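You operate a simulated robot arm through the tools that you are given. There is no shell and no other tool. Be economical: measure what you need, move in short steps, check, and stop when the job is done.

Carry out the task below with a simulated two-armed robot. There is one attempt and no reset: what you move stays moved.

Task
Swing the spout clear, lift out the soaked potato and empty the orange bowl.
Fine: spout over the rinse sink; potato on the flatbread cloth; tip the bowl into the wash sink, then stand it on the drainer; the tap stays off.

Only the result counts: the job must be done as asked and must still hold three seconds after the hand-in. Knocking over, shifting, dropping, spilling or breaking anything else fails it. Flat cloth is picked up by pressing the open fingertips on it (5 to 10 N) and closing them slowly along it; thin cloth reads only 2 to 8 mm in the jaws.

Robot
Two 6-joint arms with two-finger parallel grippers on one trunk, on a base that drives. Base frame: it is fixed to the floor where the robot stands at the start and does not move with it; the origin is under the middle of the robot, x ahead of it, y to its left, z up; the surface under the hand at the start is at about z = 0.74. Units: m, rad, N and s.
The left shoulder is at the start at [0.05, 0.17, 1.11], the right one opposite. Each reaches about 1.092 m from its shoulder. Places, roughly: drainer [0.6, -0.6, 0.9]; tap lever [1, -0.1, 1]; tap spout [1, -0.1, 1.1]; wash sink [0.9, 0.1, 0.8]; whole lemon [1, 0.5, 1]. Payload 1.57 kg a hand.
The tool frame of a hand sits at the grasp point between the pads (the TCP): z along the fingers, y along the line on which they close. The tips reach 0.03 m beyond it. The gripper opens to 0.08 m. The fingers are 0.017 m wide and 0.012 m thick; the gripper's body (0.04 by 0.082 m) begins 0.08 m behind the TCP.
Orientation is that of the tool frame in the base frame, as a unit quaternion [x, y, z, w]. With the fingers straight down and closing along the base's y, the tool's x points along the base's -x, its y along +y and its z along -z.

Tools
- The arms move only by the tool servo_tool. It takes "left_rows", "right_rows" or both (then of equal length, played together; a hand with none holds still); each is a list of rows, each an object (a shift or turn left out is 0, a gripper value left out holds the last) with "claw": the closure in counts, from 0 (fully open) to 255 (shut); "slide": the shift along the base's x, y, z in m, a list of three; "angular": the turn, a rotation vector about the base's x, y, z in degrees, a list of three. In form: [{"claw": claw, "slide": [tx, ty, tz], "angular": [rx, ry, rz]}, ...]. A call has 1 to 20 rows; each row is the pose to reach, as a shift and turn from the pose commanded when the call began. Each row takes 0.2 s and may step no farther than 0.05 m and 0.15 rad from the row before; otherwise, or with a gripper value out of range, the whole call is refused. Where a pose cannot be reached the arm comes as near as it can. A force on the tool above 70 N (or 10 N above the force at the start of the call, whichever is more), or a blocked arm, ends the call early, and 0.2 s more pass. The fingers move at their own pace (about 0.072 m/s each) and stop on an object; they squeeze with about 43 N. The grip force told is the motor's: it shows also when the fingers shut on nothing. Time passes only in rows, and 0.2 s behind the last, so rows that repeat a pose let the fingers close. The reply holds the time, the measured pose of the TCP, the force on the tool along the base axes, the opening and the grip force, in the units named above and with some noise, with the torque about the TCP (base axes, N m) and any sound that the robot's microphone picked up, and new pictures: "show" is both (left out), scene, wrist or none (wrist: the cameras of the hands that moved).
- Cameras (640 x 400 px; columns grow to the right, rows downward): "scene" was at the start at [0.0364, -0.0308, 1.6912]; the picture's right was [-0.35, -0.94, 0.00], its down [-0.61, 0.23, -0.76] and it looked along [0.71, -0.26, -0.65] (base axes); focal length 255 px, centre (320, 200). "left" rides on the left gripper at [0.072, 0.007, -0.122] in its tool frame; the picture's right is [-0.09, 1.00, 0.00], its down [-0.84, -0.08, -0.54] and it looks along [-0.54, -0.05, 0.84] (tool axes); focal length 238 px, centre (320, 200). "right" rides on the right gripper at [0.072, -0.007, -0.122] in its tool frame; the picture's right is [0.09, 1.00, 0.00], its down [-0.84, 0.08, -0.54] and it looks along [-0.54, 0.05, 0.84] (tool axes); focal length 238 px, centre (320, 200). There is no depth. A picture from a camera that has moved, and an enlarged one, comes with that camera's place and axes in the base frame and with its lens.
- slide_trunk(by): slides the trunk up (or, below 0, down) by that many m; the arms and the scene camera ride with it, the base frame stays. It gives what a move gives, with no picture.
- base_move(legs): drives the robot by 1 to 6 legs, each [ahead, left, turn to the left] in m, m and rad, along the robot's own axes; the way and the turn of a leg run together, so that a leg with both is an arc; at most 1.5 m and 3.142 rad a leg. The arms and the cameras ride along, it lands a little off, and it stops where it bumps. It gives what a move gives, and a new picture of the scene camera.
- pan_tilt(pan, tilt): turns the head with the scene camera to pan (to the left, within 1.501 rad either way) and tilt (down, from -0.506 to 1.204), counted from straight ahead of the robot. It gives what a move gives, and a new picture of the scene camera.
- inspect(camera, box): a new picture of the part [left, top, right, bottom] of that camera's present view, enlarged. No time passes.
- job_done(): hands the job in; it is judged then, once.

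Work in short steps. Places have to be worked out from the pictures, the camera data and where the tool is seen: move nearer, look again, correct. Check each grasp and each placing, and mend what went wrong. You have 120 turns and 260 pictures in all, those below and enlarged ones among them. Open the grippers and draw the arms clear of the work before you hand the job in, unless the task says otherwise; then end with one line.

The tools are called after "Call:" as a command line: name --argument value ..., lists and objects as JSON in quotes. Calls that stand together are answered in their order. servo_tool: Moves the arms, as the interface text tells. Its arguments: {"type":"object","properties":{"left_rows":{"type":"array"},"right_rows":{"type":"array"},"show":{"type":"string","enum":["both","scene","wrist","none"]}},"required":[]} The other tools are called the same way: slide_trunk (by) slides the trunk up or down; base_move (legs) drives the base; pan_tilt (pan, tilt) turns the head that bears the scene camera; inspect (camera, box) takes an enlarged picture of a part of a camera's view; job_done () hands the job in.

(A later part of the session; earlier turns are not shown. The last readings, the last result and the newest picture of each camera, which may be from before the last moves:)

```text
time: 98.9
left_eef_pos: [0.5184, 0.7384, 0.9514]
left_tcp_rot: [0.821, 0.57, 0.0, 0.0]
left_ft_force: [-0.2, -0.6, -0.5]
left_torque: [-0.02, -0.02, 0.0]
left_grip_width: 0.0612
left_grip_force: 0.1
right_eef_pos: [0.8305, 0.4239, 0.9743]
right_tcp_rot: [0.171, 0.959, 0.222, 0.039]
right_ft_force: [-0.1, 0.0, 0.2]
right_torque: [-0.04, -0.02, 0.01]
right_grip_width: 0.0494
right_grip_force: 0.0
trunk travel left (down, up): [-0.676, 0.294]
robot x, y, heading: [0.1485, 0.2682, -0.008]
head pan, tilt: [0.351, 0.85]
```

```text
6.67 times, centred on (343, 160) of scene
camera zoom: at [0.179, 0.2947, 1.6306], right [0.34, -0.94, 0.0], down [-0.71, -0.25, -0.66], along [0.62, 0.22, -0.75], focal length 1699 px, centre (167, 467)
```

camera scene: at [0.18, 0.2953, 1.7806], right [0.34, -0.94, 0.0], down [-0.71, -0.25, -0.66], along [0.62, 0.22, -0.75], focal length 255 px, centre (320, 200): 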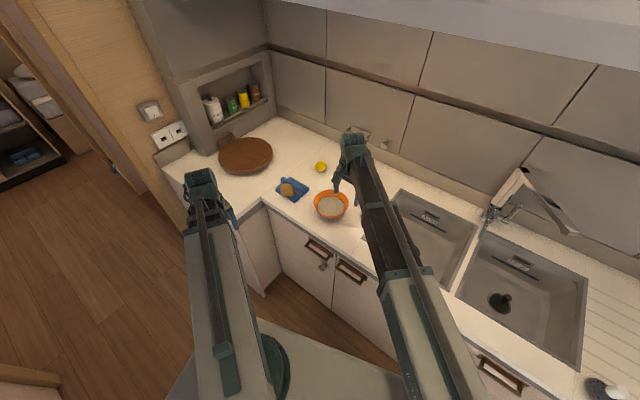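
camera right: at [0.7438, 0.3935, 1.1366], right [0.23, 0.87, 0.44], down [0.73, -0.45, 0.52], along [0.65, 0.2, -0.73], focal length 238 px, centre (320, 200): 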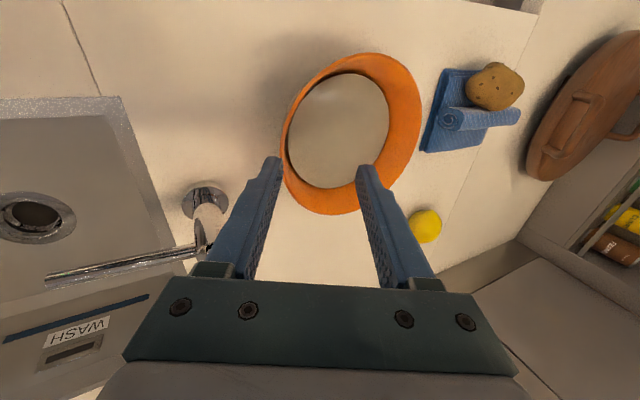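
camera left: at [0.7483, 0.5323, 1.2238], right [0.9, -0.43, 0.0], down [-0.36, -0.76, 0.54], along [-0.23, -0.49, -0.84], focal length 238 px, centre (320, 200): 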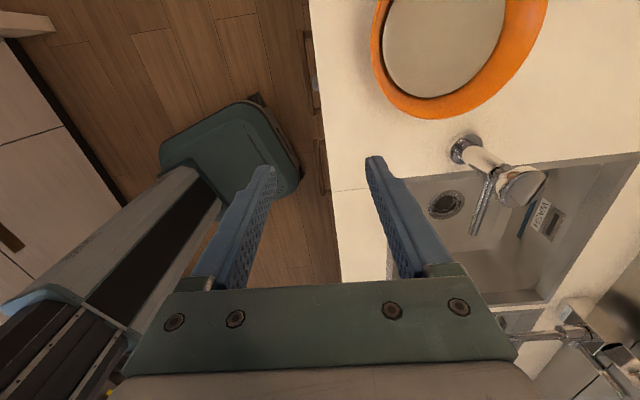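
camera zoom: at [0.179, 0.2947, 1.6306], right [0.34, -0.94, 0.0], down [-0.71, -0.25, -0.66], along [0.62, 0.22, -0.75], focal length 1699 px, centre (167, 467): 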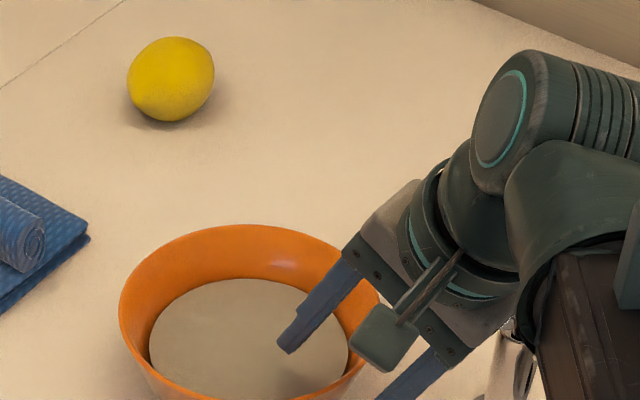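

Good alignment. I lower 0.013 more and close.

Call:
slide_trunk --by -0.013

Call:
servo_tool --right_rows '[{"claw": 140}, {"claw": 170}, {"claw": 190}, {"claw": 210}, {"claw": 230}, {"claw": 255}, {"claw": 255}]' --show "wrist"

Call:
inspect --camera "right" --box '[220, 60, 476, 220]'

```text
time: 99.5
left_eef_pos: [0.517, 0.7378, 0.937]
left_tcp_rot: [0.821, 0.571, -0.001, 0.0]
left_ft_force: [0.5, 0.6, -0.5]
left_torque: [-0.02, 0.0, -0.01]
left_grip_width: 0.0612
left_grip_force: 0.1
right_eef_pos: [0.8312, 0.4233, 0.9599]
right_tcp_rot: [0.172, 0.959, 0.222, 0.039]
right_ft_force: [-0.9, 0.4, -0.3]
right_torque: [-0.03, 0.02, 0.02]
right_grip_width: 0.0494
right_grip_force: 0.1
trunk travel left (down, up): [-0.663, 0.307]
robot x, y, heading: [0.1484, 0.2703, -0.01]
head pan, tilt: [0.351, 0.85]
```

```text
time: 101.1
left_eef_pos: [0.5174, 0.738, 0.938]
left_tcp_rot: [0.821, 0.571, 0.0, 0.0]
left_ft_force: [-0.3, 0.2, 0.2]
left_torque: [0.0, 0.02, 0.0]
left_grip_width: 0.0614
left_grip_force: 0.1
right_eef_pos: [0.8311, 0.423, 0.961]
right_tcp_rot: [0.173, 0.959, 0.223, 0.039]
right_ft_force: [4.2, 2.5, 9.0]
right_torque: [1.18, -0.45, -0.27]
right_grip_width: 0.0093
right_grip_force: 28.1
trunk travel left (down, up): [-0.663, 0.307]
robot x, y, heading: [0.1452, 0.2649, -0.005]
head pan, tilt: [0.351, 0.85]
camera right: at [0.7438, 0.3938, 1.0689], right [0.23, 0.87, 0.44], down [0.73, -0.45, 0.52], along [0.65, 0.2, -0.73], focal length 238 px, centre (320, 200)
```

right: 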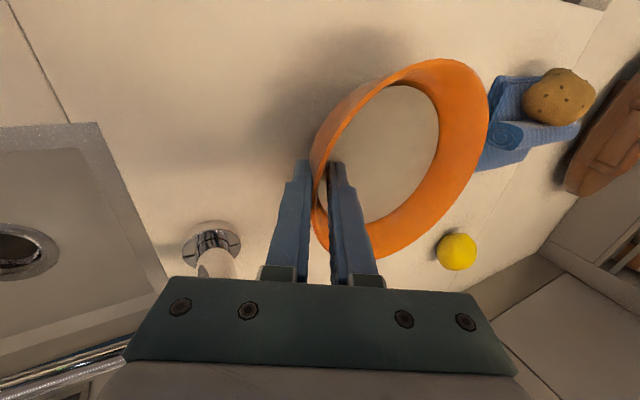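

```text
2.50 times, centred on (348, 140) of right
camera zoom: at [0.7438, 0.3938, 1.0689], right [0.23, 0.87, 0.44], down [0.73, -0.45, 0.52], along [0.65, 0.2, -0.73], focal length 596 px, centre (250, 350)
```

zoom: 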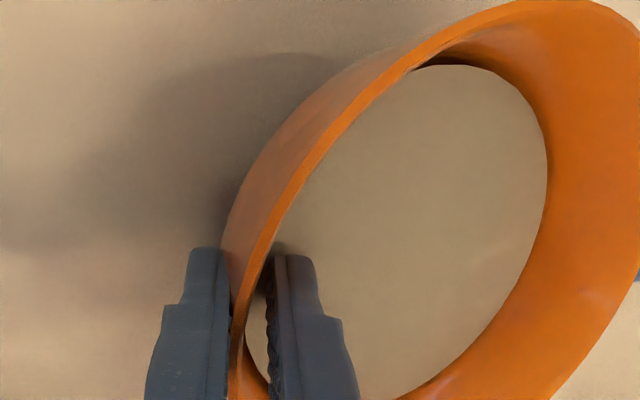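

Still some mismatch at the tip (0.0093 wide). I open slightly, tilt another 10° in place, and lower to compensate the rise.

Call:
servo_tool --right_rows '[{"claw": 190}, {"claw": 140}, {"claw": 130}, {"angular": [4.7, -1.7, 0]}, {"angular": [9.4, -3.4, 0]}, {"angular": [9.4, -3.4, 0]}]' --show "wrist"

```text
time: 102.5
left_eef_pos: [0.5163, 0.7383, 0.9376]
left_tcp_rot: [0.821, 0.571, 0.0, 0.0]
left_ft_force: [1.2, 0.2, 0.6]
left_torque: [0.01, 0.0, -0.01]
left_grip_width: 0.0612
left_grip_force: 0.1
right_eef_pos: [0.8315, 0.4247, 0.9791]
right_tcp_rot: [0.168, 0.936, 0.305, 0.053]
right_ft_force: [-0.3, 1.2, 0.9]
right_torque: [0.02, 0.01, 0.01]
right_grip_width: 0.0393
right_grip_force: 0.0
right hand out of reach, approached as far as the arm can: row 4, 5, 6
trunk travel left (down, up): [-0.663, 0.307]
robot x, y, heading: [0.1479, 0.2716, -0.005]
head pan, tilt: [0.351, 0.85]
camera right: at [0.738, 0.3772, 1.0765], right [0.19, 0.79, 0.59], down [0.7, -0.53, 0.48], along [0.69, 0.31, -0.65], focal length 238 px, centre (320, 200)
```

right: 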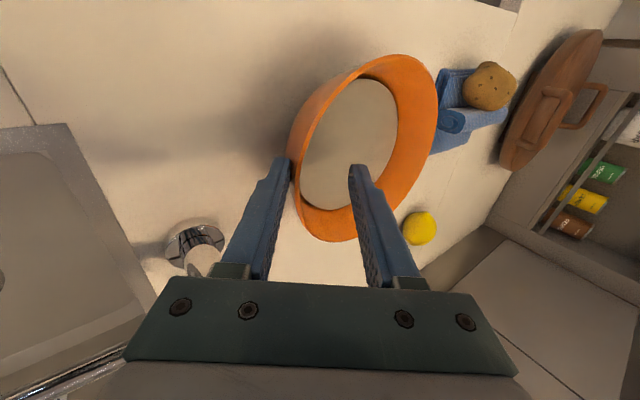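

I shift 4 mm outward, lower 0.016, and close.

Call:
servo_tool --right_rows '[{"slide": [-0.0014, -0.0038, 0]}, {"slide": [-0.0014, -0.0038, 0]}]' --show "none"

Call:
slide_trunk --by -0.016

Call:
servo_tool --right_rows '[{"claw": 170}, {"claw": 190}, {"claw": 210}, {"claw": 230}, {"claw": 255}, {"claw": 255}, {"claw": 255}]' --show "none"

Call:
inspect --camera "right" --box '[220, 60, 476, 220]'

```text
time: 103.1
left_eef_pos: [0.5171, 0.738, 0.9374]
left_tcp_rot: [0.821, 0.571, 0.001, 0.0]
left_ft_force: [-0.2, -0.1, -0.7]
left_torque: [0.03, 0.01, 0.01]
left_grip_width: 0.0613
left_grip_force: 0.1
right_eef_pos: [0.8298, 0.4208, 0.98]
right_tcp_rot: [0.168, 0.936, 0.304, 0.053]
right_ft_force: [0.2, -0.3, 0.0]
right_torque: [-0.01, -0.04, 0.01]
right_grip_width: 0.0391
right_grip_force: 0.0
trunk travel left (down, up): [-0.663, 0.307]
robot x, y, heading: [0.149, 0.2658, -0.01]
head pan, tilt: [0.351, 0.85]
```

```text
time: 103.7
left_eef_pos: [0.5161, 0.737, 0.9215]
left_tcp_rot: [0.821, 0.571, 0.0, 0.0]
left_ft_force: [0.0, -0.1, 0.2]
left_torque: [-0.04, 0.02, 0.01]
left_grip_width: 0.0611
left_grip_force: 0.1
right_eef_pos: [0.8298, 0.4211, 0.964]
right_tcp_rot: [0.168, 0.936, 0.304, 0.052]
right_ft_force: [0.1, 0.9, 0.3]
right_torque: [-0.02, 0.01, 0.02]
right_grip_width: 0.0392
right_grip_force: 0.1
trunk travel left (down, up): [-0.647, 0.323]
robot x, y, heading: [0.1442, 0.2684, -0.006]
head pan, tilt: [0.351, 0.85]
```

```text
time: 105.3
left_eef_pos: [0.5176, 0.7396, 0.9211]
left_tcp_rot: [0.821, 0.571, -0.001, 0.001]
left_ft_force: [0.9, 0.5, 1.2]
left_torque: [-0.01, -0.03, 0.01]
left_grip_width: 0.0611
left_grip_force: 0.0
right_eef_pos: [0.831, 0.4209, 0.963]
right_tcp_rot: [0.168, 0.937, 0.303, 0.052]
right_ft_force: [0.4, 0.8, -5.8]
right_torque: [-0.38, 0.16, -0.01]
right_grip_width: 0.0068
right_grip_force: 26.2
trunk travel left (down, up): [-0.647, 0.323]
robot x, y, heading: [0.1507, 0.2691, -0.0]
head pan, tilt: [0.351, 0.85]
```

```text
2.50 times, centred on (348, 140) of right
camera zoom: at [0.7367, 0.3739, 1.0602], right [0.2, 0.79, 0.58], down [0.7, -0.53, 0.48], along [0.69, 0.31, -0.65], focal length 596 px, centre (250, 350)
```

zoom: 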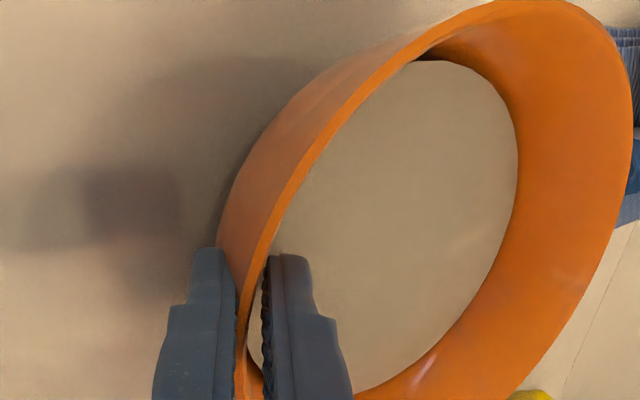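

Flush grip now (0.0068 wide, little torque). I lift 0.02 and check the bowl stays level.

Call:
slide_trunk --by 0.02

Call:
inspect --camera "scene" --box '[275, 120, 435, 220]'

Call:
inspect --camera "right" --box '[220, 60, 476, 220]'

```text
time: 106.0
left_eef_pos: [0.5169, 0.7379, 0.9425]
left_tcp_rot: [0.822, 0.57, 0.0, 0.0]
left_ft_force: [0.3, 0.0, -0.2]
left_torque: [0.0, 0.01, -0.03]
left_grip_width: 0.0616
left_grip_force: 0.1
right_eef_pos: [0.8305, 0.4209, 0.9832]
right_tcp_rot: [0.169, 0.936, 0.303, 0.053]
right_ft_force: [0.4, 0.8, -5.2]
right_torque: [-0.38, 0.16, 0.01]
right_grip_width: 0.0068
right_grip_force: 25.9
trunk travel left (down, up): [-0.667, 0.303]
robot x, y, heading: [0.1464, 0.2683, -0.008]
head pan, tilt: [0.351, 0.85]
```

```text
4.00 times, centred on (355, 170) of scene
camera zoom: at [0.1799, 0.295, 1.6216], right [0.34, -0.94, 0.0], down [-0.71, -0.25, -0.66], along [0.62, 0.22, -0.75], focal length 1019 px, centre (180, 320)
```

zoom: 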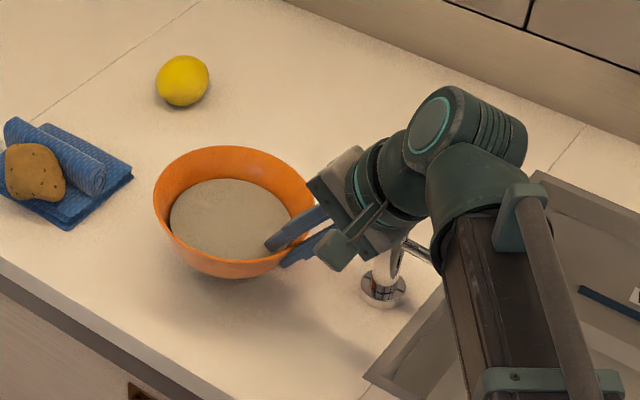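

```text
2.50 times, centred on (348, 140) of right
camera zoom: at [0.7369, 0.3739, 1.0801], right [0.2, 0.79, 0.58], down [0.7, -0.53, 0.48], along [0.69, 0.31, -0.65], focal length 596 px, centre (250, 350)
```

zoom: 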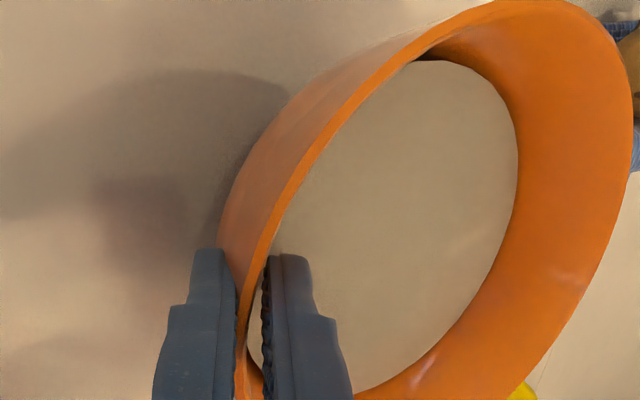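

The bowl hangs level with its water (≈5 N). I raise it 0.15 m to clear the dispenser and carry it slowly over the wash sink, TCP to (0.868, 0.046).

Call:
slide_trunk --by 0.15

Call:
servo_tool --right_rows '[{"slide": [0.001, -0.008, 0]}, {"slide": [0.002, -0.022, 0]}, {"slide": [0.004, -0.042, 0]}, {"slide": [0.007, -0.067, 0]}, {"slide": [0.009, -0.092, 0]}, {"slide": [0.012, -0.119, 0]}, {"slide": [0.015, -0.146, 0]}, {"slide": [0.017, -0.173, 0]}, {"slide": [0.02, -0.2, 0]}, {"slide": [0.023, -0.227, 0]}, {"slide": [0.025, -0.254, 0]}, {"slide": [0.028, -0.281, 0]}, {"slide": [0.031, -0.308, 0]}, {"slide": [0.033, -0.333, 0]}, {"slide": [0.035, -0.353, 0]}, {"slide": [0.037, -0.367, 0]}, {"slide": [0.0375, -0.375, 0]}]' --show "both"

```text
time: 107.7
left_eef_pos: [0.5174, 0.7392, 1.0912]
left_tcp_rot: [0.821, 0.571, -0.001, 0.0]
left_ft_force: [0.4, 0.8, -0.1]
left_torque: [0.01, 0.0, -0.02]
left_grip_width: 0.061
left_grip_force: 0.0
right_eef_pos: [0.8292, 0.4202, 1.1339]
right_tcp_rot: [0.169, 0.936, 0.304, 0.053]
right_ft_force: [0.1, -0.4, -5.9]
right_torque: [-0.38, 0.16, -0.04]
right_grip_width: 0.0068
right_grip_force: 26.4
trunk travel left (down, up): [-0.817, 0.153]
robot x, y, heading: [0.1517, 0.2713, -0.005]
head pan, tilt: [0.351, 0.85]
```

```text
time: 111.3
left_eef_pos: [0.5177, 0.7372, 1.0918]
left_tcp_rot: [0.821, 0.571, 0.001, 0.0]
left_ft_force: [0.4, 0.0, -0.2]
left_torque: [0.02, -0.03, 0.04]
left_grip_width: 0.0611
left_grip_force: 0.1
right_eef_pos: [0.8691, 0.0451, 1.1341]
right_tcp_rot: [0.168, 0.936, 0.304, 0.052]
right_ft_force: [-0.6, -0.3, -5.1]
right_torque: [-0.4, 0.18, -0.03]
right_grip_width: 0.0064
right_grip_force: 25.9
trunk travel left (down, up): [-0.817, 0.153]
robot x, y, heading: [0.1514, 0.269, -0.005]
head pan, tilt: [0.351, 0.85]
camera scene: at [0.1798, 0.2945, 1.7716], right [0.34, -0.94, 0.0], down [-0.71, -0.25, -0.66], along [0.62, 0.22, -0.75], focal length 255 px, centre (320, 200)
camera right: at [0.7753, -0.0009, 1.2301], right [0.2, 0.79, 0.58], down [0.7, -0.53, 0.48], along [0.69, 0.31, -0.65], focal length 238 px, centre (320, 200)
```

scene: 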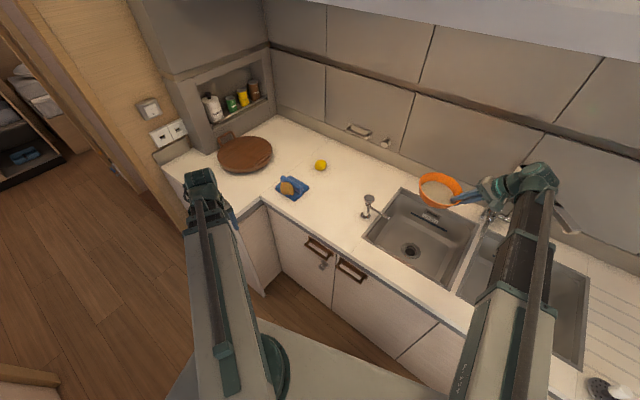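
right: 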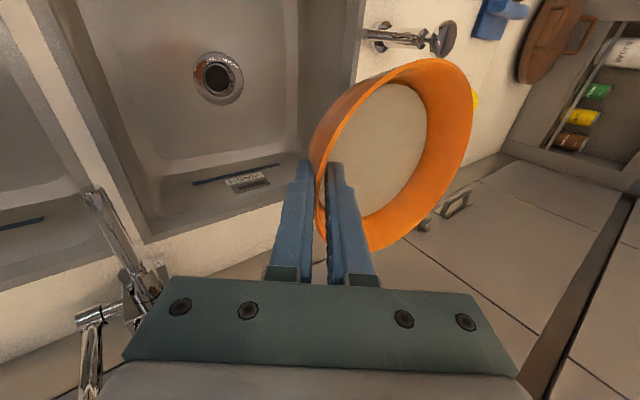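

The bowl is right over the wash drain (0.88, 0.10), clear of the spout. I lower 0.14 and pitch the first 40° slowly, pouring toward the front half of the sink.

Call:
slide_trunk --by -0.14

Call:
servo_tool --right_rows '[{"angular": [-1.36, -3.76, 0]}, {"angular": [-2.72, -7.52, 0]}, {"angular": [-4.08, -11.28, 0]}, {"angular": [-5.44, -15.04, 0]}, {"angular": [-6.8, -18.8, 0]}, {"angular": [-8.16, -22.56, 0]}, {"angular": [-9.52, -26.3, 0]}, {"angular": [-10.88, -30.08, 0]}, {"angular": [-12.24, -33.8, 0]}, {"angular": [-13.6, -37.6, 0]}]' --show "both"

```text
time: 113.0
left_eef_pos: [0.5163, 0.7389, 0.9522]
left_tcp_rot: [0.822, 0.57, 0.0, 0.0]
left_ft_force: [-0.2, -0.6, -0.1]
left_torque: [-0.03, 0.04, 0.02]
left_grip_width: 0.0615
left_grip_force: 0.2
right_eef_pos: [0.8688, 0.0452, 0.9933]
right_tcp_rot: [0.168, 0.936, 0.304, 0.053]
right_ft_force: [0.6, 0.1, -6.4]
right_torque: [-0.36, 0.17, -0.01]
right_grip_width: 0.0068
right_grip_force: 25.9
trunk travel left (down, up): [-0.677, 0.293]
robot x, y, heading: [0.1486, 0.272, -0.006]
head pan, tilt: [0.351, 0.85]
```

```text
time: 115.2
left_eef_pos: [0.5176, 0.7378, 0.9517]
left_tcp_rot: [0.82, 0.572, 0.0, 0.0]
left_ft_force: [0.0, 0.0, -0.4]
left_torque: [-0.01, 0.0, -0.01]
left_grip_width: 0.0614
left_grip_force: 0.1
right_eef_pos: [0.869, 0.0452, 1.0354]
right_tcp_rot: [0.054, 0.898, 0.23, 0.37]
right_ft_force: [0.2, -0.7, -5.5]
right_torque: [-0.35, 0.26, -0.02]
right_grip_width: 0.0071
right_grip_force: 25.9
right hand out of reach, approached as far as the arm can: row 3, 4, 5, 6, 7, 8, 9, 10
trunk travel left (down, up): [-0.677, 0.293]
robot x, y, heading: [0.1464, 0.2701, -0.009]
head pan, tilt: [0.351, 0.85]
camera scene: at [0.1797, 0.2945, 1.6316], right [0.34, -0.94, 0.0], down [-0.71, -0.25, -0.66], along [0.62, 0.22, -0.75], focal length 255 px, centre (320, 200)
camera right: at [0.7342, 0.0132, 1.0635], right [-0.14, 0.91, 0.39], down [0.22, -0.36, 0.91], along [0.96, 0.21, -0.15], focal length 238 px, centre (320, 200)
```

scene: 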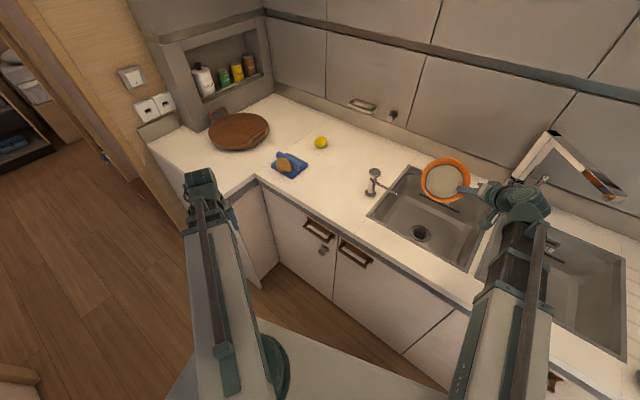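
right: 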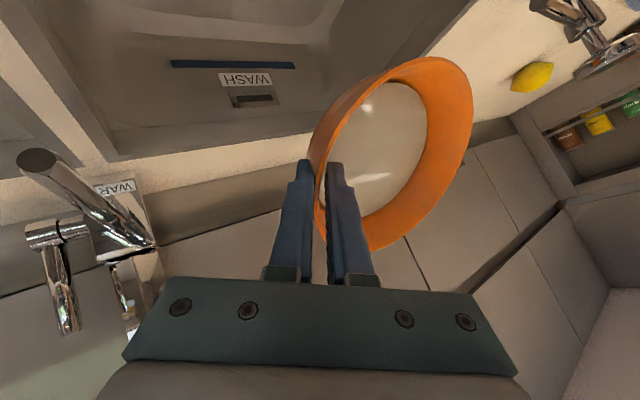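

The water is still in at 40°. I continue the pitch to about 112°.

Call:
servo_tool --right_rows '[{"angular": [-2.04, -5.64, 0]}, {"angular": [-4.08, -11.28, 0]}, {"angular": [-6.12, -16.9, 0]}, {"angular": [-8.16, -22.56, 0]}, {"angular": [-10.2, -28.2, 0]}, {"angular": [-12.24, -33.8, 0]}, {"angular": [-14.3, -39.5, 0]}, {"angular": [-16.3, -45.1, 0]}, {"angular": [-18.4, -50.8, 0]}, {"angular": [-20.4, -56.4, 0]}, {"angular": [-22.4, -62, 0]}, {"angular": [-24.5, -67.7, 0]}]' --show "both"

```text
time: 117.8
left_eef_pos: [0.5175, 0.7382, 0.9523]
left_tcp_rot: [0.821, 0.57, 0.0, 0.0]
left_ft_force: [0.0, -0.3, 0.5]
left_torque: [0.02, -0.02, -0.01]
left_grip_width: 0.0614
left_grip_force: 0.1
right_eef_pos: [0.87, 0.0399, 1.2385]
right_tcp_rot: [-0.157, 0.57, 0.036, 0.806]
right_ft_force: [0.8, -0.2, -3.4]
right_torque: [-0.21, 0.15, -0.01]
right_grip_width: 0.0065
right_grip_force: 26.3
right hand out of reach, approached as far as the arm can: row 1, 2, 3, 4, 5, 6, 7, 8, 9, 10, 11, 12
trunk travel left (down, up): [-0.677, 0.293]
robot x, y, heading: [0.1478, 0.2688, -0.012]
head pan, tilt: [0.351, 0.85]
camera scene: at [0.1796, 0.2945, 1.6316], right [0.34, -0.94, 0.0], down [-0.71, -0.25, -0.66], along [0.62, 0.22, -0.75], focal length 255 px, centre (320, 200)
camera right: at [0.7862, -0.0112, 1.1376], right [-0.2, 0.93, -0.3], down [-0.8, 0.01, 0.6], along [0.56, 0.36, 0.74], focal length 238 px, centre (320, 200)
```

scene: 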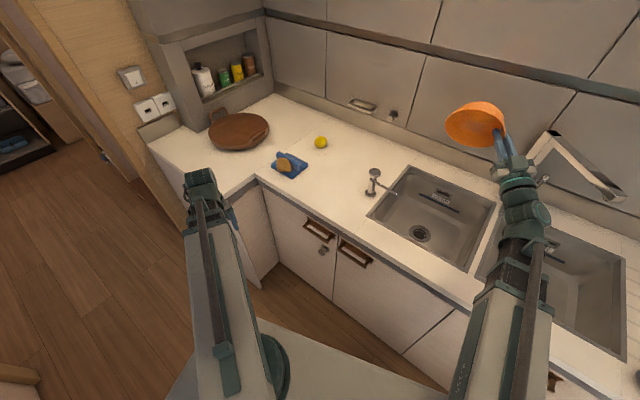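
right: 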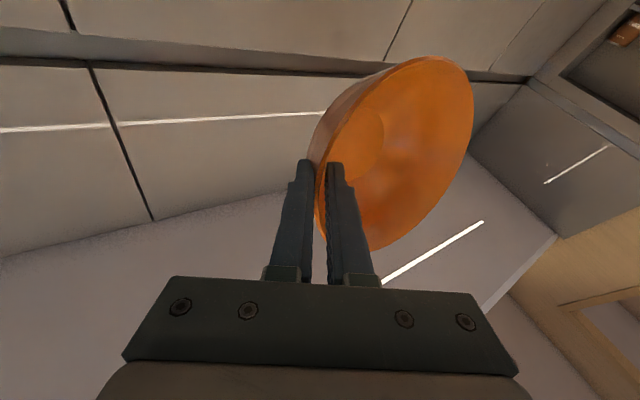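

The bowl is empty (3.4 N, no water seen). I let it drain a second, then turn it back upright.

Call:
servo_tool --right_rows '[{"angular": [0, 0, 0]}, {"angular": [0, 0, 0]}, {"angular": [0, 0, 0]}, {"angular": [0, 0, 0]}, {"angular": [2.04, 5.64, 0]}, {"angular": [4.08, 11.28, 0]}, {"angular": [6.12, 16.9, 0]}, {"angular": [8.16, 22.56, 0]}, {"angular": [10.2, 28.2, 0]}, {"angular": [12.24, 33.8, 0]}, {"angular": [14.3, 39.5, 0]}, {"angular": [16.3, 45.1, 0]}, {"angular": [18.4, 50.8, 0]}, {"angular": [20.4, 56.4, 0]}, {"angular": [22.4, 62, 0]}, {"angular": [24.5, 67.7, 0]}, {"angular": [27.2, 75.2, 0]}, {"angular": [29.9, 82.7, 0]}, {"angular": [32.6, 90.2, 0]}, {"angular": [35.4, 97.7, 0]}]' --show "none"

Call:
servo_tool --right_rows '[{"angular": [1.35, 3.75, 0]}, {"angular": [2.7, 7.5, 0]}]' --show "both"

```text
time: 122.0
left_eef_pos: [0.5166, 0.7366, 0.9525]
left_tcp_rot: [0.821, 0.571, -0.001, 0.0]
left_ft_force: [0.0, 0.3, 0.8]
left_torque: [-0.01, 0.02, -0.04]
left_grip_width: 0.0613
left_grip_force: 0.1
right_eef_pos: [0.872, 0.0526, 0.9949]
right_tcp_rot: [0.147, 0.937, 0.293, 0.118]
right_ft_force: [0.3, -0.1, -3.4]
right_torque: [-0.2, 0.1, 0.01]
right_grip_width: 0.0065
right_grip_force: 26.5
right hand out of reach, approached as far as the arm can: row 5, 6, 7, 8, 9, 10, 11, 12, 13, 14, 15, 16, 17, 18, 19, 20
trunk travel left (down, up): [-0.677, 0.293]
robot x, y, heading: [0.1461, 0.2675, -0.008]
head pan, tilt: [0.351, 0.85]
```

```text
time: 122.6
left_eef_pos: [0.5156, 0.7379, 0.952]
left_tcp_rot: [0.821, 0.571, 0.0, 0.001]
left_ft_force: [-0.4, -0.6, 0.3]
left_torque: [-0.02, -0.01, 0.0]
left_grip_width: 0.0611
left_grip_force: 0.0
right_eef_pos: [0.8701, 0.0501, 0.9939]
right_tcp_rot: [0.169, 0.937, 0.302, 0.053]
right_ft_force: [-0.5, -0.6, -3.0]
right_torque: [-0.21, 0.09, -0.03]
right_grip_width: 0.0064
right_grip_force: 26.2
trunk travel left (down, up): [-0.677, 0.293]
robot x, y, heading: [0.1495, 0.2679, -0.01]
head pan, tilt: [0.351, 0.85]
camera scene: at [0.1797, 0.2945, 1.6316], right [0.34, -0.94, 0.0], down [-0.71, -0.25, -0.66], along [0.62, 0.22, -0.75], focal length 255 px, centre (320, 200)
camera right: at [0.7765, 0.0035, 1.0901], right [0.2, 0.79, 0.58], down [0.7, -0.53, 0.48], along [0.69, 0.31, -0.65], focal length 238 px, centre (320, 200)
```

scene: 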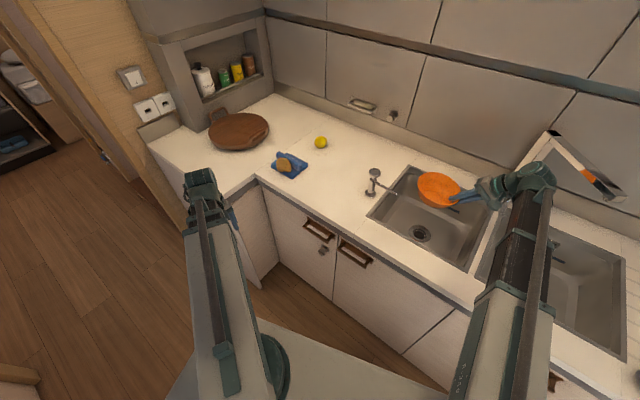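
right: 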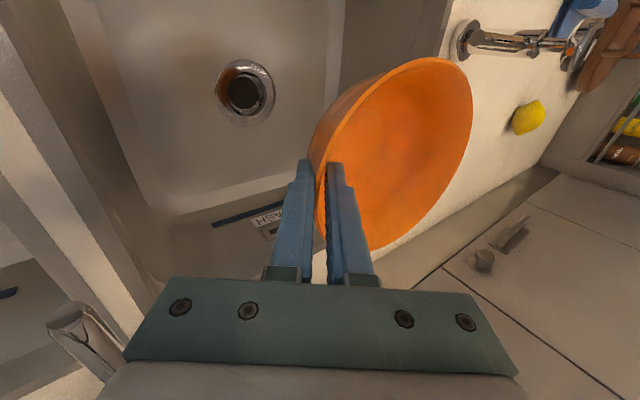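

Empty and upright. The drainer centre (~(0.63, -0.62)) needs the base further right, so I raise a little, back up 0.2 m and drive right 0.42 m with the bowl passing in front of and under the spout.

Call:
slide_trunk --by 0.06

Call:
base_move --legs '[[-0.2, 0, 0]]'

Call:
base_move --legs '[[0, -0.42, 0]]'

Call:
pan_tilt --pan -0.5 --tilt 0.8

```text
time: 123.6
left_eef_pos: [0.5159, 0.7378, 1.0114]
left_tcp_rot: [0.821, 0.571, 0.0, 0.0]
left_ft_force: [0.4, 0.8, 0.2]
left_torque: [-0.02, 0.02, 0.0]
left_grip_width: 0.0611
left_grip_force: 0.0
right_eef_pos: [0.8698, 0.0505, 1.0533]
right_tcp_rot: [0.168, 0.937, 0.303, 0.053]
right_ft_force: [-0.6, -0.2, -2.9]
right_torque: [-0.26, 0.08, 0.01]
right_grip_width: 0.0065
right_grip_force: 26.0
trunk travel left (down, up): [-0.737, 0.233]
robot x, y, heading: [0.1475, 0.2654, -0.011]
head pan, tilt: [0.351, 0.85]
```

```text
time: 125.2
left_eef_pos: [0.3175, 0.7391, 1.0112]
left_tcp_rot: [0.82, 0.572, 0.0, 0.0]
left_ft_force: [0.0, -0.3, 0.4]
left_torque: [0.04, -0.04, 0.0]
left_grip_width: 0.0612
left_grip_force: 0.0
right_eef_pos: [0.6701, 0.0523, 1.0534]
right_tcp_rot: [0.168, 0.936, 0.303, 0.054]
right_ft_force: [-0.6, 0.1, -2.9]
right_torque: [-0.21, 0.03, -0.04]
right_grip_width: 0.0067
right_grip_force: 26.5
trunk travel left (down, up): [-0.737, 0.233]
robot x, y, heading: [-0.0491, 0.2711, -0.007]
head pan, tilt: [0.351, 0.85]
camera scene: at [-0.0207, 0.2958, 1.6917], right [0.34, -0.94, 0.0], down [-0.71, -0.25, -0.66], along [0.62, 0.22, -0.75], focal length 255 px, centre (320, 200)
```

scene: 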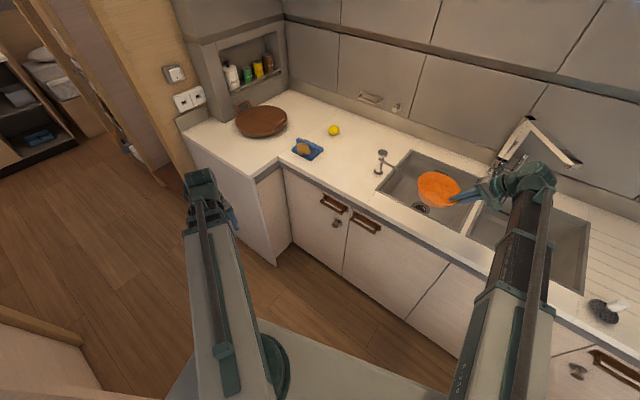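

```text
time: 127.8
left_eef_pos: [0.3137, 0.3151, 1.0123]
left_tcp_rot: [0.818, 0.575, 0.0, 0.0]
left_ft_force: [0.7, -0.2, 0.6]
left_torque: [0.04, -0.03, -0.02]
left_grip_width: 0.0613
left_grip_force: 0.0
right_eef_pos: [0.6731, -0.3686, 1.0533]
right_tcp_rot: [0.163, 0.937, 0.304, 0.052]
right_ft_force: [-0.2, 0.0, -2.4]
right_torque: [-0.23, 0.12, 0.02]
right_grip_width: 0.0065
right_grip_force: 25.6
trunk travel left (down, up): [-0.737, 0.233]
robot x, y, heading: [-0.0519, -0.1577, 0.004]
head pan, tilt: [0.351, 0.85]
camera scene: at [-0.0197, -0.1319, 1.6916], right [0.35, -0.94, 0.0], down [-0.7, -0.26, -0.66], along [0.62, 0.23, -0.75], focal length 255 px, centre (320, 200)
```

scene: 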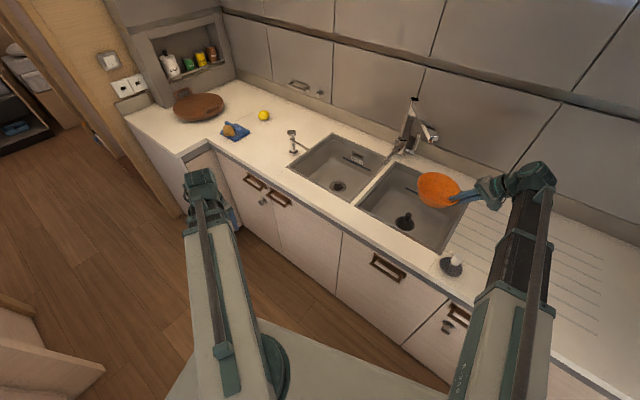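

```text
time: 129.0
left_eef_pos: [0.3131, 0.3156, 1.012]
left_tcp_rot: [0.818, 0.575, 0.001, 0.0]
left_ft_force: [0.1, 0.1, 0.3]
left_torque: [0.03, 0.04, 0.0]
left_grip_width: 0.0615
left_grip_force: 0.0
right_eef_pos: [0.6735, -0.3686, 1.0543]
right_tcp_rot: [0.164, 0.938, 0.302, 0.052]
right_ft_force: [-0.2, 0.0, -3.4]
right_torque: [-0.22, 0.06, -0.01]
right_grip_width: 0.0064
right_grip_force: 25.9
trunk travel left (down, up): [-0.737, 0.233]
robot x, y, heading: [-0.0521, -0.1559, 0.004]
head pan, tilt: [-0.499, 0.799]
camera scene: at [-0.022, -0.1965, 1.6956], right [-0.47, -0.88, 0.0], down [-0.63, 0.34, -0.7], along [0.61, -0.33, -0.72], focal length 255 px, centre (320, 200)
```

scene: 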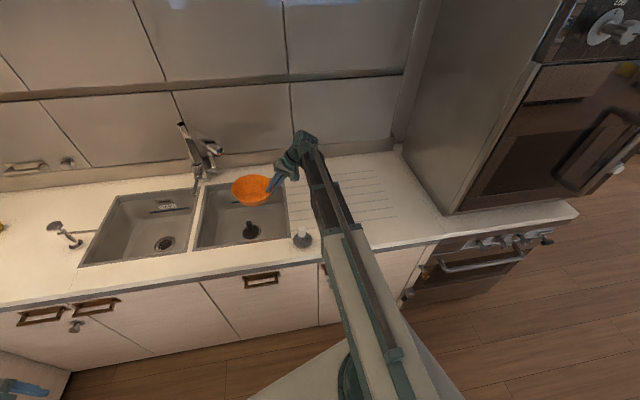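

The robot is well placed. I carry the bowl over to the drainer, TCP to about (0.595, -0.668) so the bowl centre comes to (0.62, -0.60).

Call:
servo_tool --right_rows '[{"slide": [-0.004, -0.015, 0]}, {"slide": [-0.012, -0.045, 0]}, {"slide": [-0.02, -0.078, 0]}, {"slide": [-0.029, -0.111, 0]}, {"slide": [-0.038, -0.144, 0]}, {"slide": [-0.046, -0.177, 0]}, {"slide": [-0.055, -0.21, 0]}, {"slide": [-0.063, -0.243, 0]}, {"slide": [-0.071, -0.272, 0]}, {"slide": [-0.076, -0.29, 0]}, {"slide": [-0.078, -0.299, 0]}]' --show "both"

Call:
inspect --camera "scene" --box '[200, 120, 440, 270]'

```text
time: 131.4
left_eef_pos: [0.312, 0.3152, 1.012]
left_tcp_rot: [0.818, 0.576, -0.001, 0.0]
left_ft_force: [0.3, 0.3, 1.2]
left_torque: [0.03, 0.0, 0.05]
left_grip_width: 0.0613
left_grip_force: 0.1
right_eef_pos: [0.5948, -0.6658, 1.0524]
right_tcp_rot: [0.163, 0.937, 0.304, 0.052]
right_ft_force: [0.5, 0.0, -4.4]
right_torque: [-0.25, 0.1, 0.02]
right_grip_width: 0.0067
right_grip_force: 26.2
trunk travel left (down, up): [-0.737, 0.233]
robot x, y, heading: [-0.051, -0.1544, 0.002]
head pan, tilt: [-0.499, 0.799]
camera scene: at [-0.022, -0.1968, 1.6956], right [-0.48, -0.88, 0.0], down [-0.63, 0.34, -0.7], along [0.61, -0.33, -0.72], focal length 255 px, centre (320, 200)
camera right: at [0.5017, -0.7137, 1.15], right [0.19, 0.79, 0.58], down [0.7, -0.52, 0.48], along [0.69, 0.32, -0.65], focal length 238 px, centre (320, 200)
```

scene: 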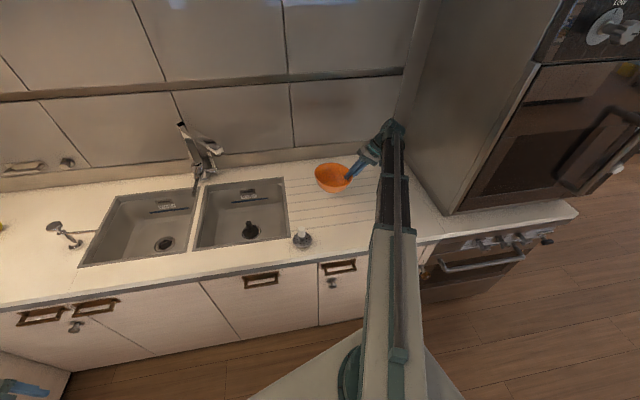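
right: 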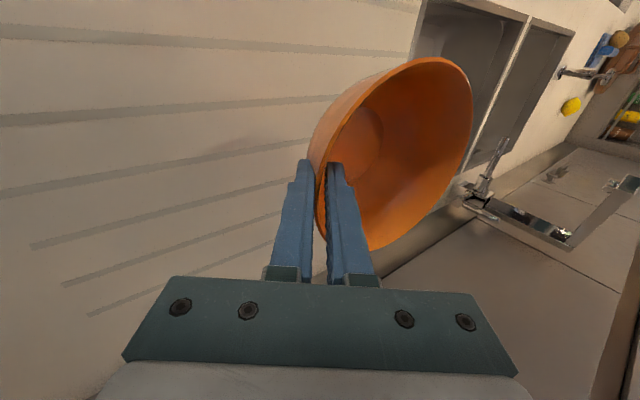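

```text
2.67 times, centred on (320, 195) of scene
camera zoom: at [-0.022, -0.1968, 1.6956], right [-0.48, -0.88, 0.0], down [-0.63, 0.34, -0.7], along [0.61, -0.33, -0.72], focal length 680 px, centre (320, 213)
```

zoom: 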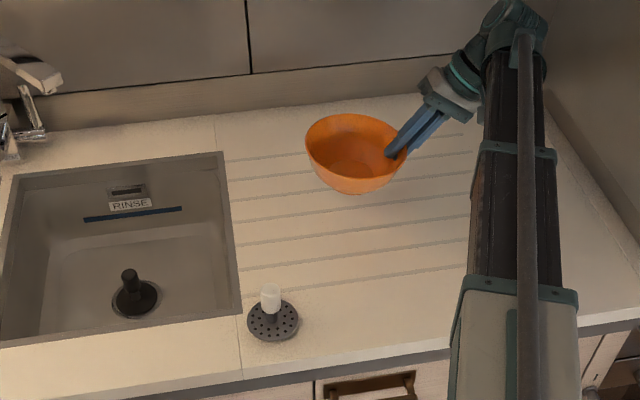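

The bowl is over the middle of the ridges. On the counter the TCP was at 0.963, so I lower to 0.97 then step down until contact.

Call:
slide_trunk --by -0.082

Call:
slide_trunk --by -0.006

```text
time: 132.6
left_eef_pos: [0.312, 0.316, 0.9306]
left_tcp_rot: [0.818, 0.575, 0.0, 0.0]
left_ft_force: [-0.7, 0.5, -0.3]
left_torque: [0.02, 0.01, -0.01]
left_grip_width: 0.061
left_grip_force: 0.0
right_eef_pos: [0.5949, -0.6654, 0.9727]
right_tcp_rot: [0.164, 0.937, 0.304, 0.052]
right_ft_force: [0.3, 0.6, -2.5]
right_torque: [-0.2, 0.09, 0.02]
right_grip_width: 0.0068
right_grip_force: 26.4
trunk travel left (down, up): [-0.655, 0.315]
robot x, y, heading: [-0.047, -0.1545, 0.005]
head pan, tilt: [-0.499, 0.799]
```

```text
time: 133.1
left_eef_pos: [0.3127, 0.3147, 0.9232]
left_tcp_rot: [0.818, 0.575, -0.001, -0.001]
left_ft_force: [0.5, -0.6, 0.5]
left_torque: [0.04, 0.02, -0.03]
left_grip_width: 0.0616
left_grip_force: 0.0
right_eef_pos: [0.5939, -0.6657, 0.9671]
right_tcp_rot: [0.165, 0.937, 0.304, 0.051]
right_ft_force: [0.6, -0.6, -3.6]
right_torque: [-0.2, 0.05, -0.01]
right_grip_width: 0.0066
right_grip_force: 26.5
trunk travel left (down, up): [-0.649, 0.321]
robot x, y, heading: [-0.0541, -0.1572, 0.007]
head pan, tilt: [-0.499, 0.799]
```

No contact yet; a few mm further.

Call:
slide_trunk --by -0.003

Call:
slide_trunk --by -0.003

```text
time: 133.6
left_eef_pos: [0.3119, 0.3161, 0.9209]
left_tcp_rot: [0.818, 0.575, 0.0, 0.001]
left_ft_force: [0.0, -0.8, 0.3]
left_torque: [0.0, 0.03, 0.05]
left_grip_width: 0.0612
left_grip_force: 0.2
right_eef_pos: [0.5962, -0.6658, 0.9612]
right_tcp_rot: [0.164, 0.937, 0.304, 0.052]
right_ft_force: [-0.3, 0.6, -3.1]
right_torque: [-0.23, 0.09, 0.02]
right_grip_width: 0.0065
right_grip_force: 26.1
trunk travel left (down, up): [-0.646, 0.324]
robot x, y, heading: [-0.0506, -0.1565, 0.005]
head pan, tilt: [-0.499, 0.799]
```

```text
time: 134.2
left_eef_pos: [0.3134, 0.3155, 0.9177]
left_tcp_rot: [0.818, 0.575, 0.0, 0.001]
left_ft_force: [0.2, -1.0, -1.4]
left_torque: [-0.01, -0.03, -0.03]
left_grip_width: 0.0613
left_grip_force: 0.0
right_eef_pos: [0.5944, -0.6659, 0.9616]
right_tcp_rot: [0.163, 0.937, 0.304, 0.053]
right_ft_force: [3.4, -4.7, 18.4]
right_torque: [0.3, -0.38, -0.2]
right_grip_width: 0.0067
right_grip_force: 26.1
trunk travel left (down, up): [-0.643, 0.327]
robot x, y, heading: [-0.0446, -0.1581, 0.005]
head pan, tilt: [-0.499, 0.799]
```

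Contact (18 N up). I relieve 2 mm and open the jaws slowly.

Call:
slide_trunk --by 0.002

Call:
servo_tool --right_rows '[{"claw": 225}, {"claw": 215}, {"claw": 205}, {"claw": 190}, {"claw": 170}, {"claw": 150}, {"claw": 150}]' --show "wrist"

```text
time: 134.7
left_eef_pos: [0.3118, 0.3156, 0.92]
left_tcp_rot: [0.818, 0.575, 0.0, 0.0]
left_ft_force: [0.3, 0.2, -0.1]
left_torque: [0.05, 0.02, 0.04]
left_grip_width: 0.0614
left_grip_force: 0.1
right_eef_pos: [0.5935, -0.6644, 0.9621]
right_tcp_rot: [0.163, 0.938, 0.303, 0.052]
right_ft_force: [2.5, -0.3, 2.4]
right_torque: [-0.03, -0.1, -0.07]
right_grip_width: 0.0067
right_grip_force: 26.2
trunk travel left (down, up): [-0.645, 0.325]
robot x, y, heading: [-0.0517, -0.1535, 0.007]
head pan, tilt: [-0.499, 0.799]
```

```text
time: 136.3
left_eef_pos: [0.313, 0.3151, 0.9193]
left_tcp_rot: [0.818, 0.575, 0.0, 0.0]
left_ft_force: [-0.4, -0.2, 0.5]
left_torque: [0.01, -0.02, 0.02]
left_grip_width: 0.0613
left_grip_force: 0.0
right_eef_pos: [0.5953, -0.6664, 0.9616]
right_tcp_rot: [0.163, 0.937, 0.304, 0.052]
right_ft_force: [0.2, -0.2, 0.2]
right_torque: [0.01, -0.01, 0.01]
right_grip_width: 0.0331
right_grip_force: 0.1
trunk travel left (down, up): [-0.645, 0.325]
robot x, y, heading: [-0.0535, -0.1564, 0.002]
head pan, tilt: [-0.499, 0.799]
camera right: at [0.5016, -0.7132, 1.0583], right [0.19, 0.79, 0.58], down [0.7, -0.52, 0.48], along [0.69, 0.32, -0.65], focal length 238 px, centre (320, 200)
```

right: 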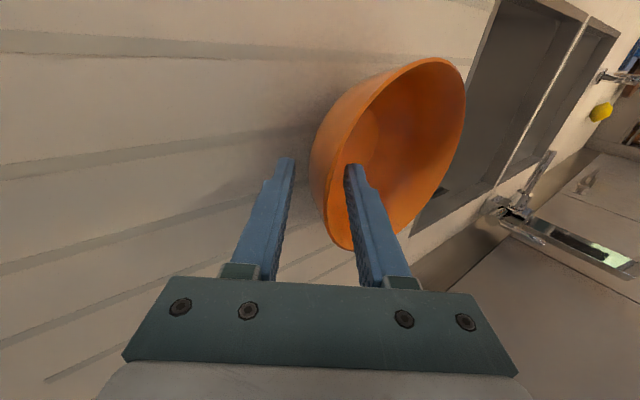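

Released and standing. I withdraw along the finger direction in alternating small steps.

Call:
servo_tool --right_rows '[{"slide": [-0.0017, -0.0047, 0]}, {"slide": [-0.0034, -0.0094, 0]}]' --show "none"

Call:
slide_trunk --by 0.018

Call:
servo_tool --right_rows '[{"slide": [-0.002, -0.006, 0]}, {"slide": [-0.0041, -0.0113, 0]}]' --show "none"

Call:
slide_trunk --by 0.02

Call:
inspect --camera "right" --box '[0, 0, 640, 400]'

```text
time: 136.9
left_eef_pos: [0.313, 0.3162, 0.9212]
left_tcp_rot: [0.818, 0.575, 0.001, 0.0]
left_ft_force: [-0.5, 0.5, -0.8]
left_torque: [-0.03, -0.02, -0.02]
left_grip_width: 0.061
left_grip_force: 0.1
right_eef_pos: [0.5909, -0.6746, 0.9617]
right_tcp_rot: [0.164, 0.937, 0.304, 0.052]
right_ft_force: [-0.4, 0.4, 0.2]
right_torque: [-0.01, 0.02, -0.06]
right_grip_width: 0.0332
right_grip_force: 0.5
trunk travel left (down, up): [-0.645, 0.325]
robot x, y, heading: [-0.0466, -0.1578, 0.008]
head pan, tilt: [-0.499, 0.799]
```

```text
time: 137.5
left_eef_pos: [0.3123, 0.3165, 0.9372]
left_tcp_rot: [0.819, 0.574, 0.0, 0.0]
left_ft_force: [-0.2, -0.5, 0.3]
left_torque: [0.0, 0.0, 0.01]
left_grip_width: 0.0612
left_grip_force: 0.1
right_eef_pos: [0.5906, -0.6744, 0.9801]
right_tcp_rot: [0.164, 0.937, 0.304, 0.052]
right_ft_force: [-1.0, 1.2, -0.5]
right_torque: [-0.01, 0.0, 0.0]
right_grip_width: 0.0331
right_grip_force: 0.0
trunk travel left (down, up): [-0.663, 0.307]
robot x, y, heading: [-0.0512, -0.1554, 0.002]
head pan, tilt: [-0.499, 0.799]
```

```text
time: 138.1
left_eef_pos: [0.3129, 0.3145, 0.9374]
left_tcp_rot: [0.818, 0.575, 0.001, 0.0]
left_ft_force: [-0.7, -0.3, 0.4]
left_torque: [0.01, 0.03, -0.01]
left_grip_width: 0.0613
left_grip_force: 0.2
right_eef_pos: [0.5873, -0.6873, 0.9806]
right_tcp_rot: [0.164, 0.937, 0.305, 0.052]
right_ft_force: [0.0, 0.5, -0.3]
right_torque: [0.01, -0.01, 0.0]
right_grip_width: 0.033
right_grip_force: 0.1
trunk travel left (down, up): [-0.663, 0.307]
robot x, y, heading: [-0.0488, -0.1611, 0.007]
head pan, tilt: [-0.499, 0.799]
```

```text
time: 138.8
left_eef_pos: [0.3123, 0.3153, 0.9576]
left_tcp_rot: [0.818, 0.575, 0.0, -0.001]
left_ft_force: [0.9, -0.3, -0.4]
left_torque: [0.01, -0.01, 0.02]
left_grip_width: 0.0613
left_grip_force: 0.1
right_eef_pos: [0.5868, -0.6854, 0.9992]
right_tcp_rot: [0.164, 0.937, 0.305, 0.052]
right_ft_force: [-0.3, 0.0, 0.5]
right_torque: [-0.02, 0.01, -0.02]
right_grip_width: 0.0328
right_grip_force: 0.0
trunk travel left (down, up): [-0.683, 0.287]
robot x, y, heading: [-0.0492, -0.1541, 0.001]
head pan, tilt: [-0.499, 0.799]
```

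```text
1.00 times, centred on (320, 200) of right (not enlarged: the box is as wide or as high as the picture)
camera zoom: at [0.4937, -0.7336, 1.0963], right [0.19, 0.79, 0.58], down [0.7, -0.52, 0.48], along [0.69, 0.32, -0.65], focal length 238 px, centre (320, 200)
```

zoom: 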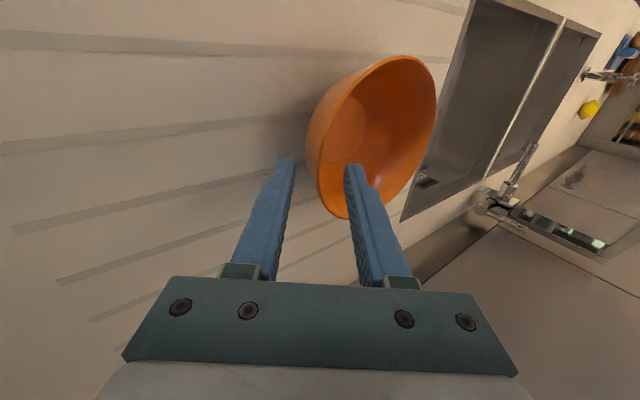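

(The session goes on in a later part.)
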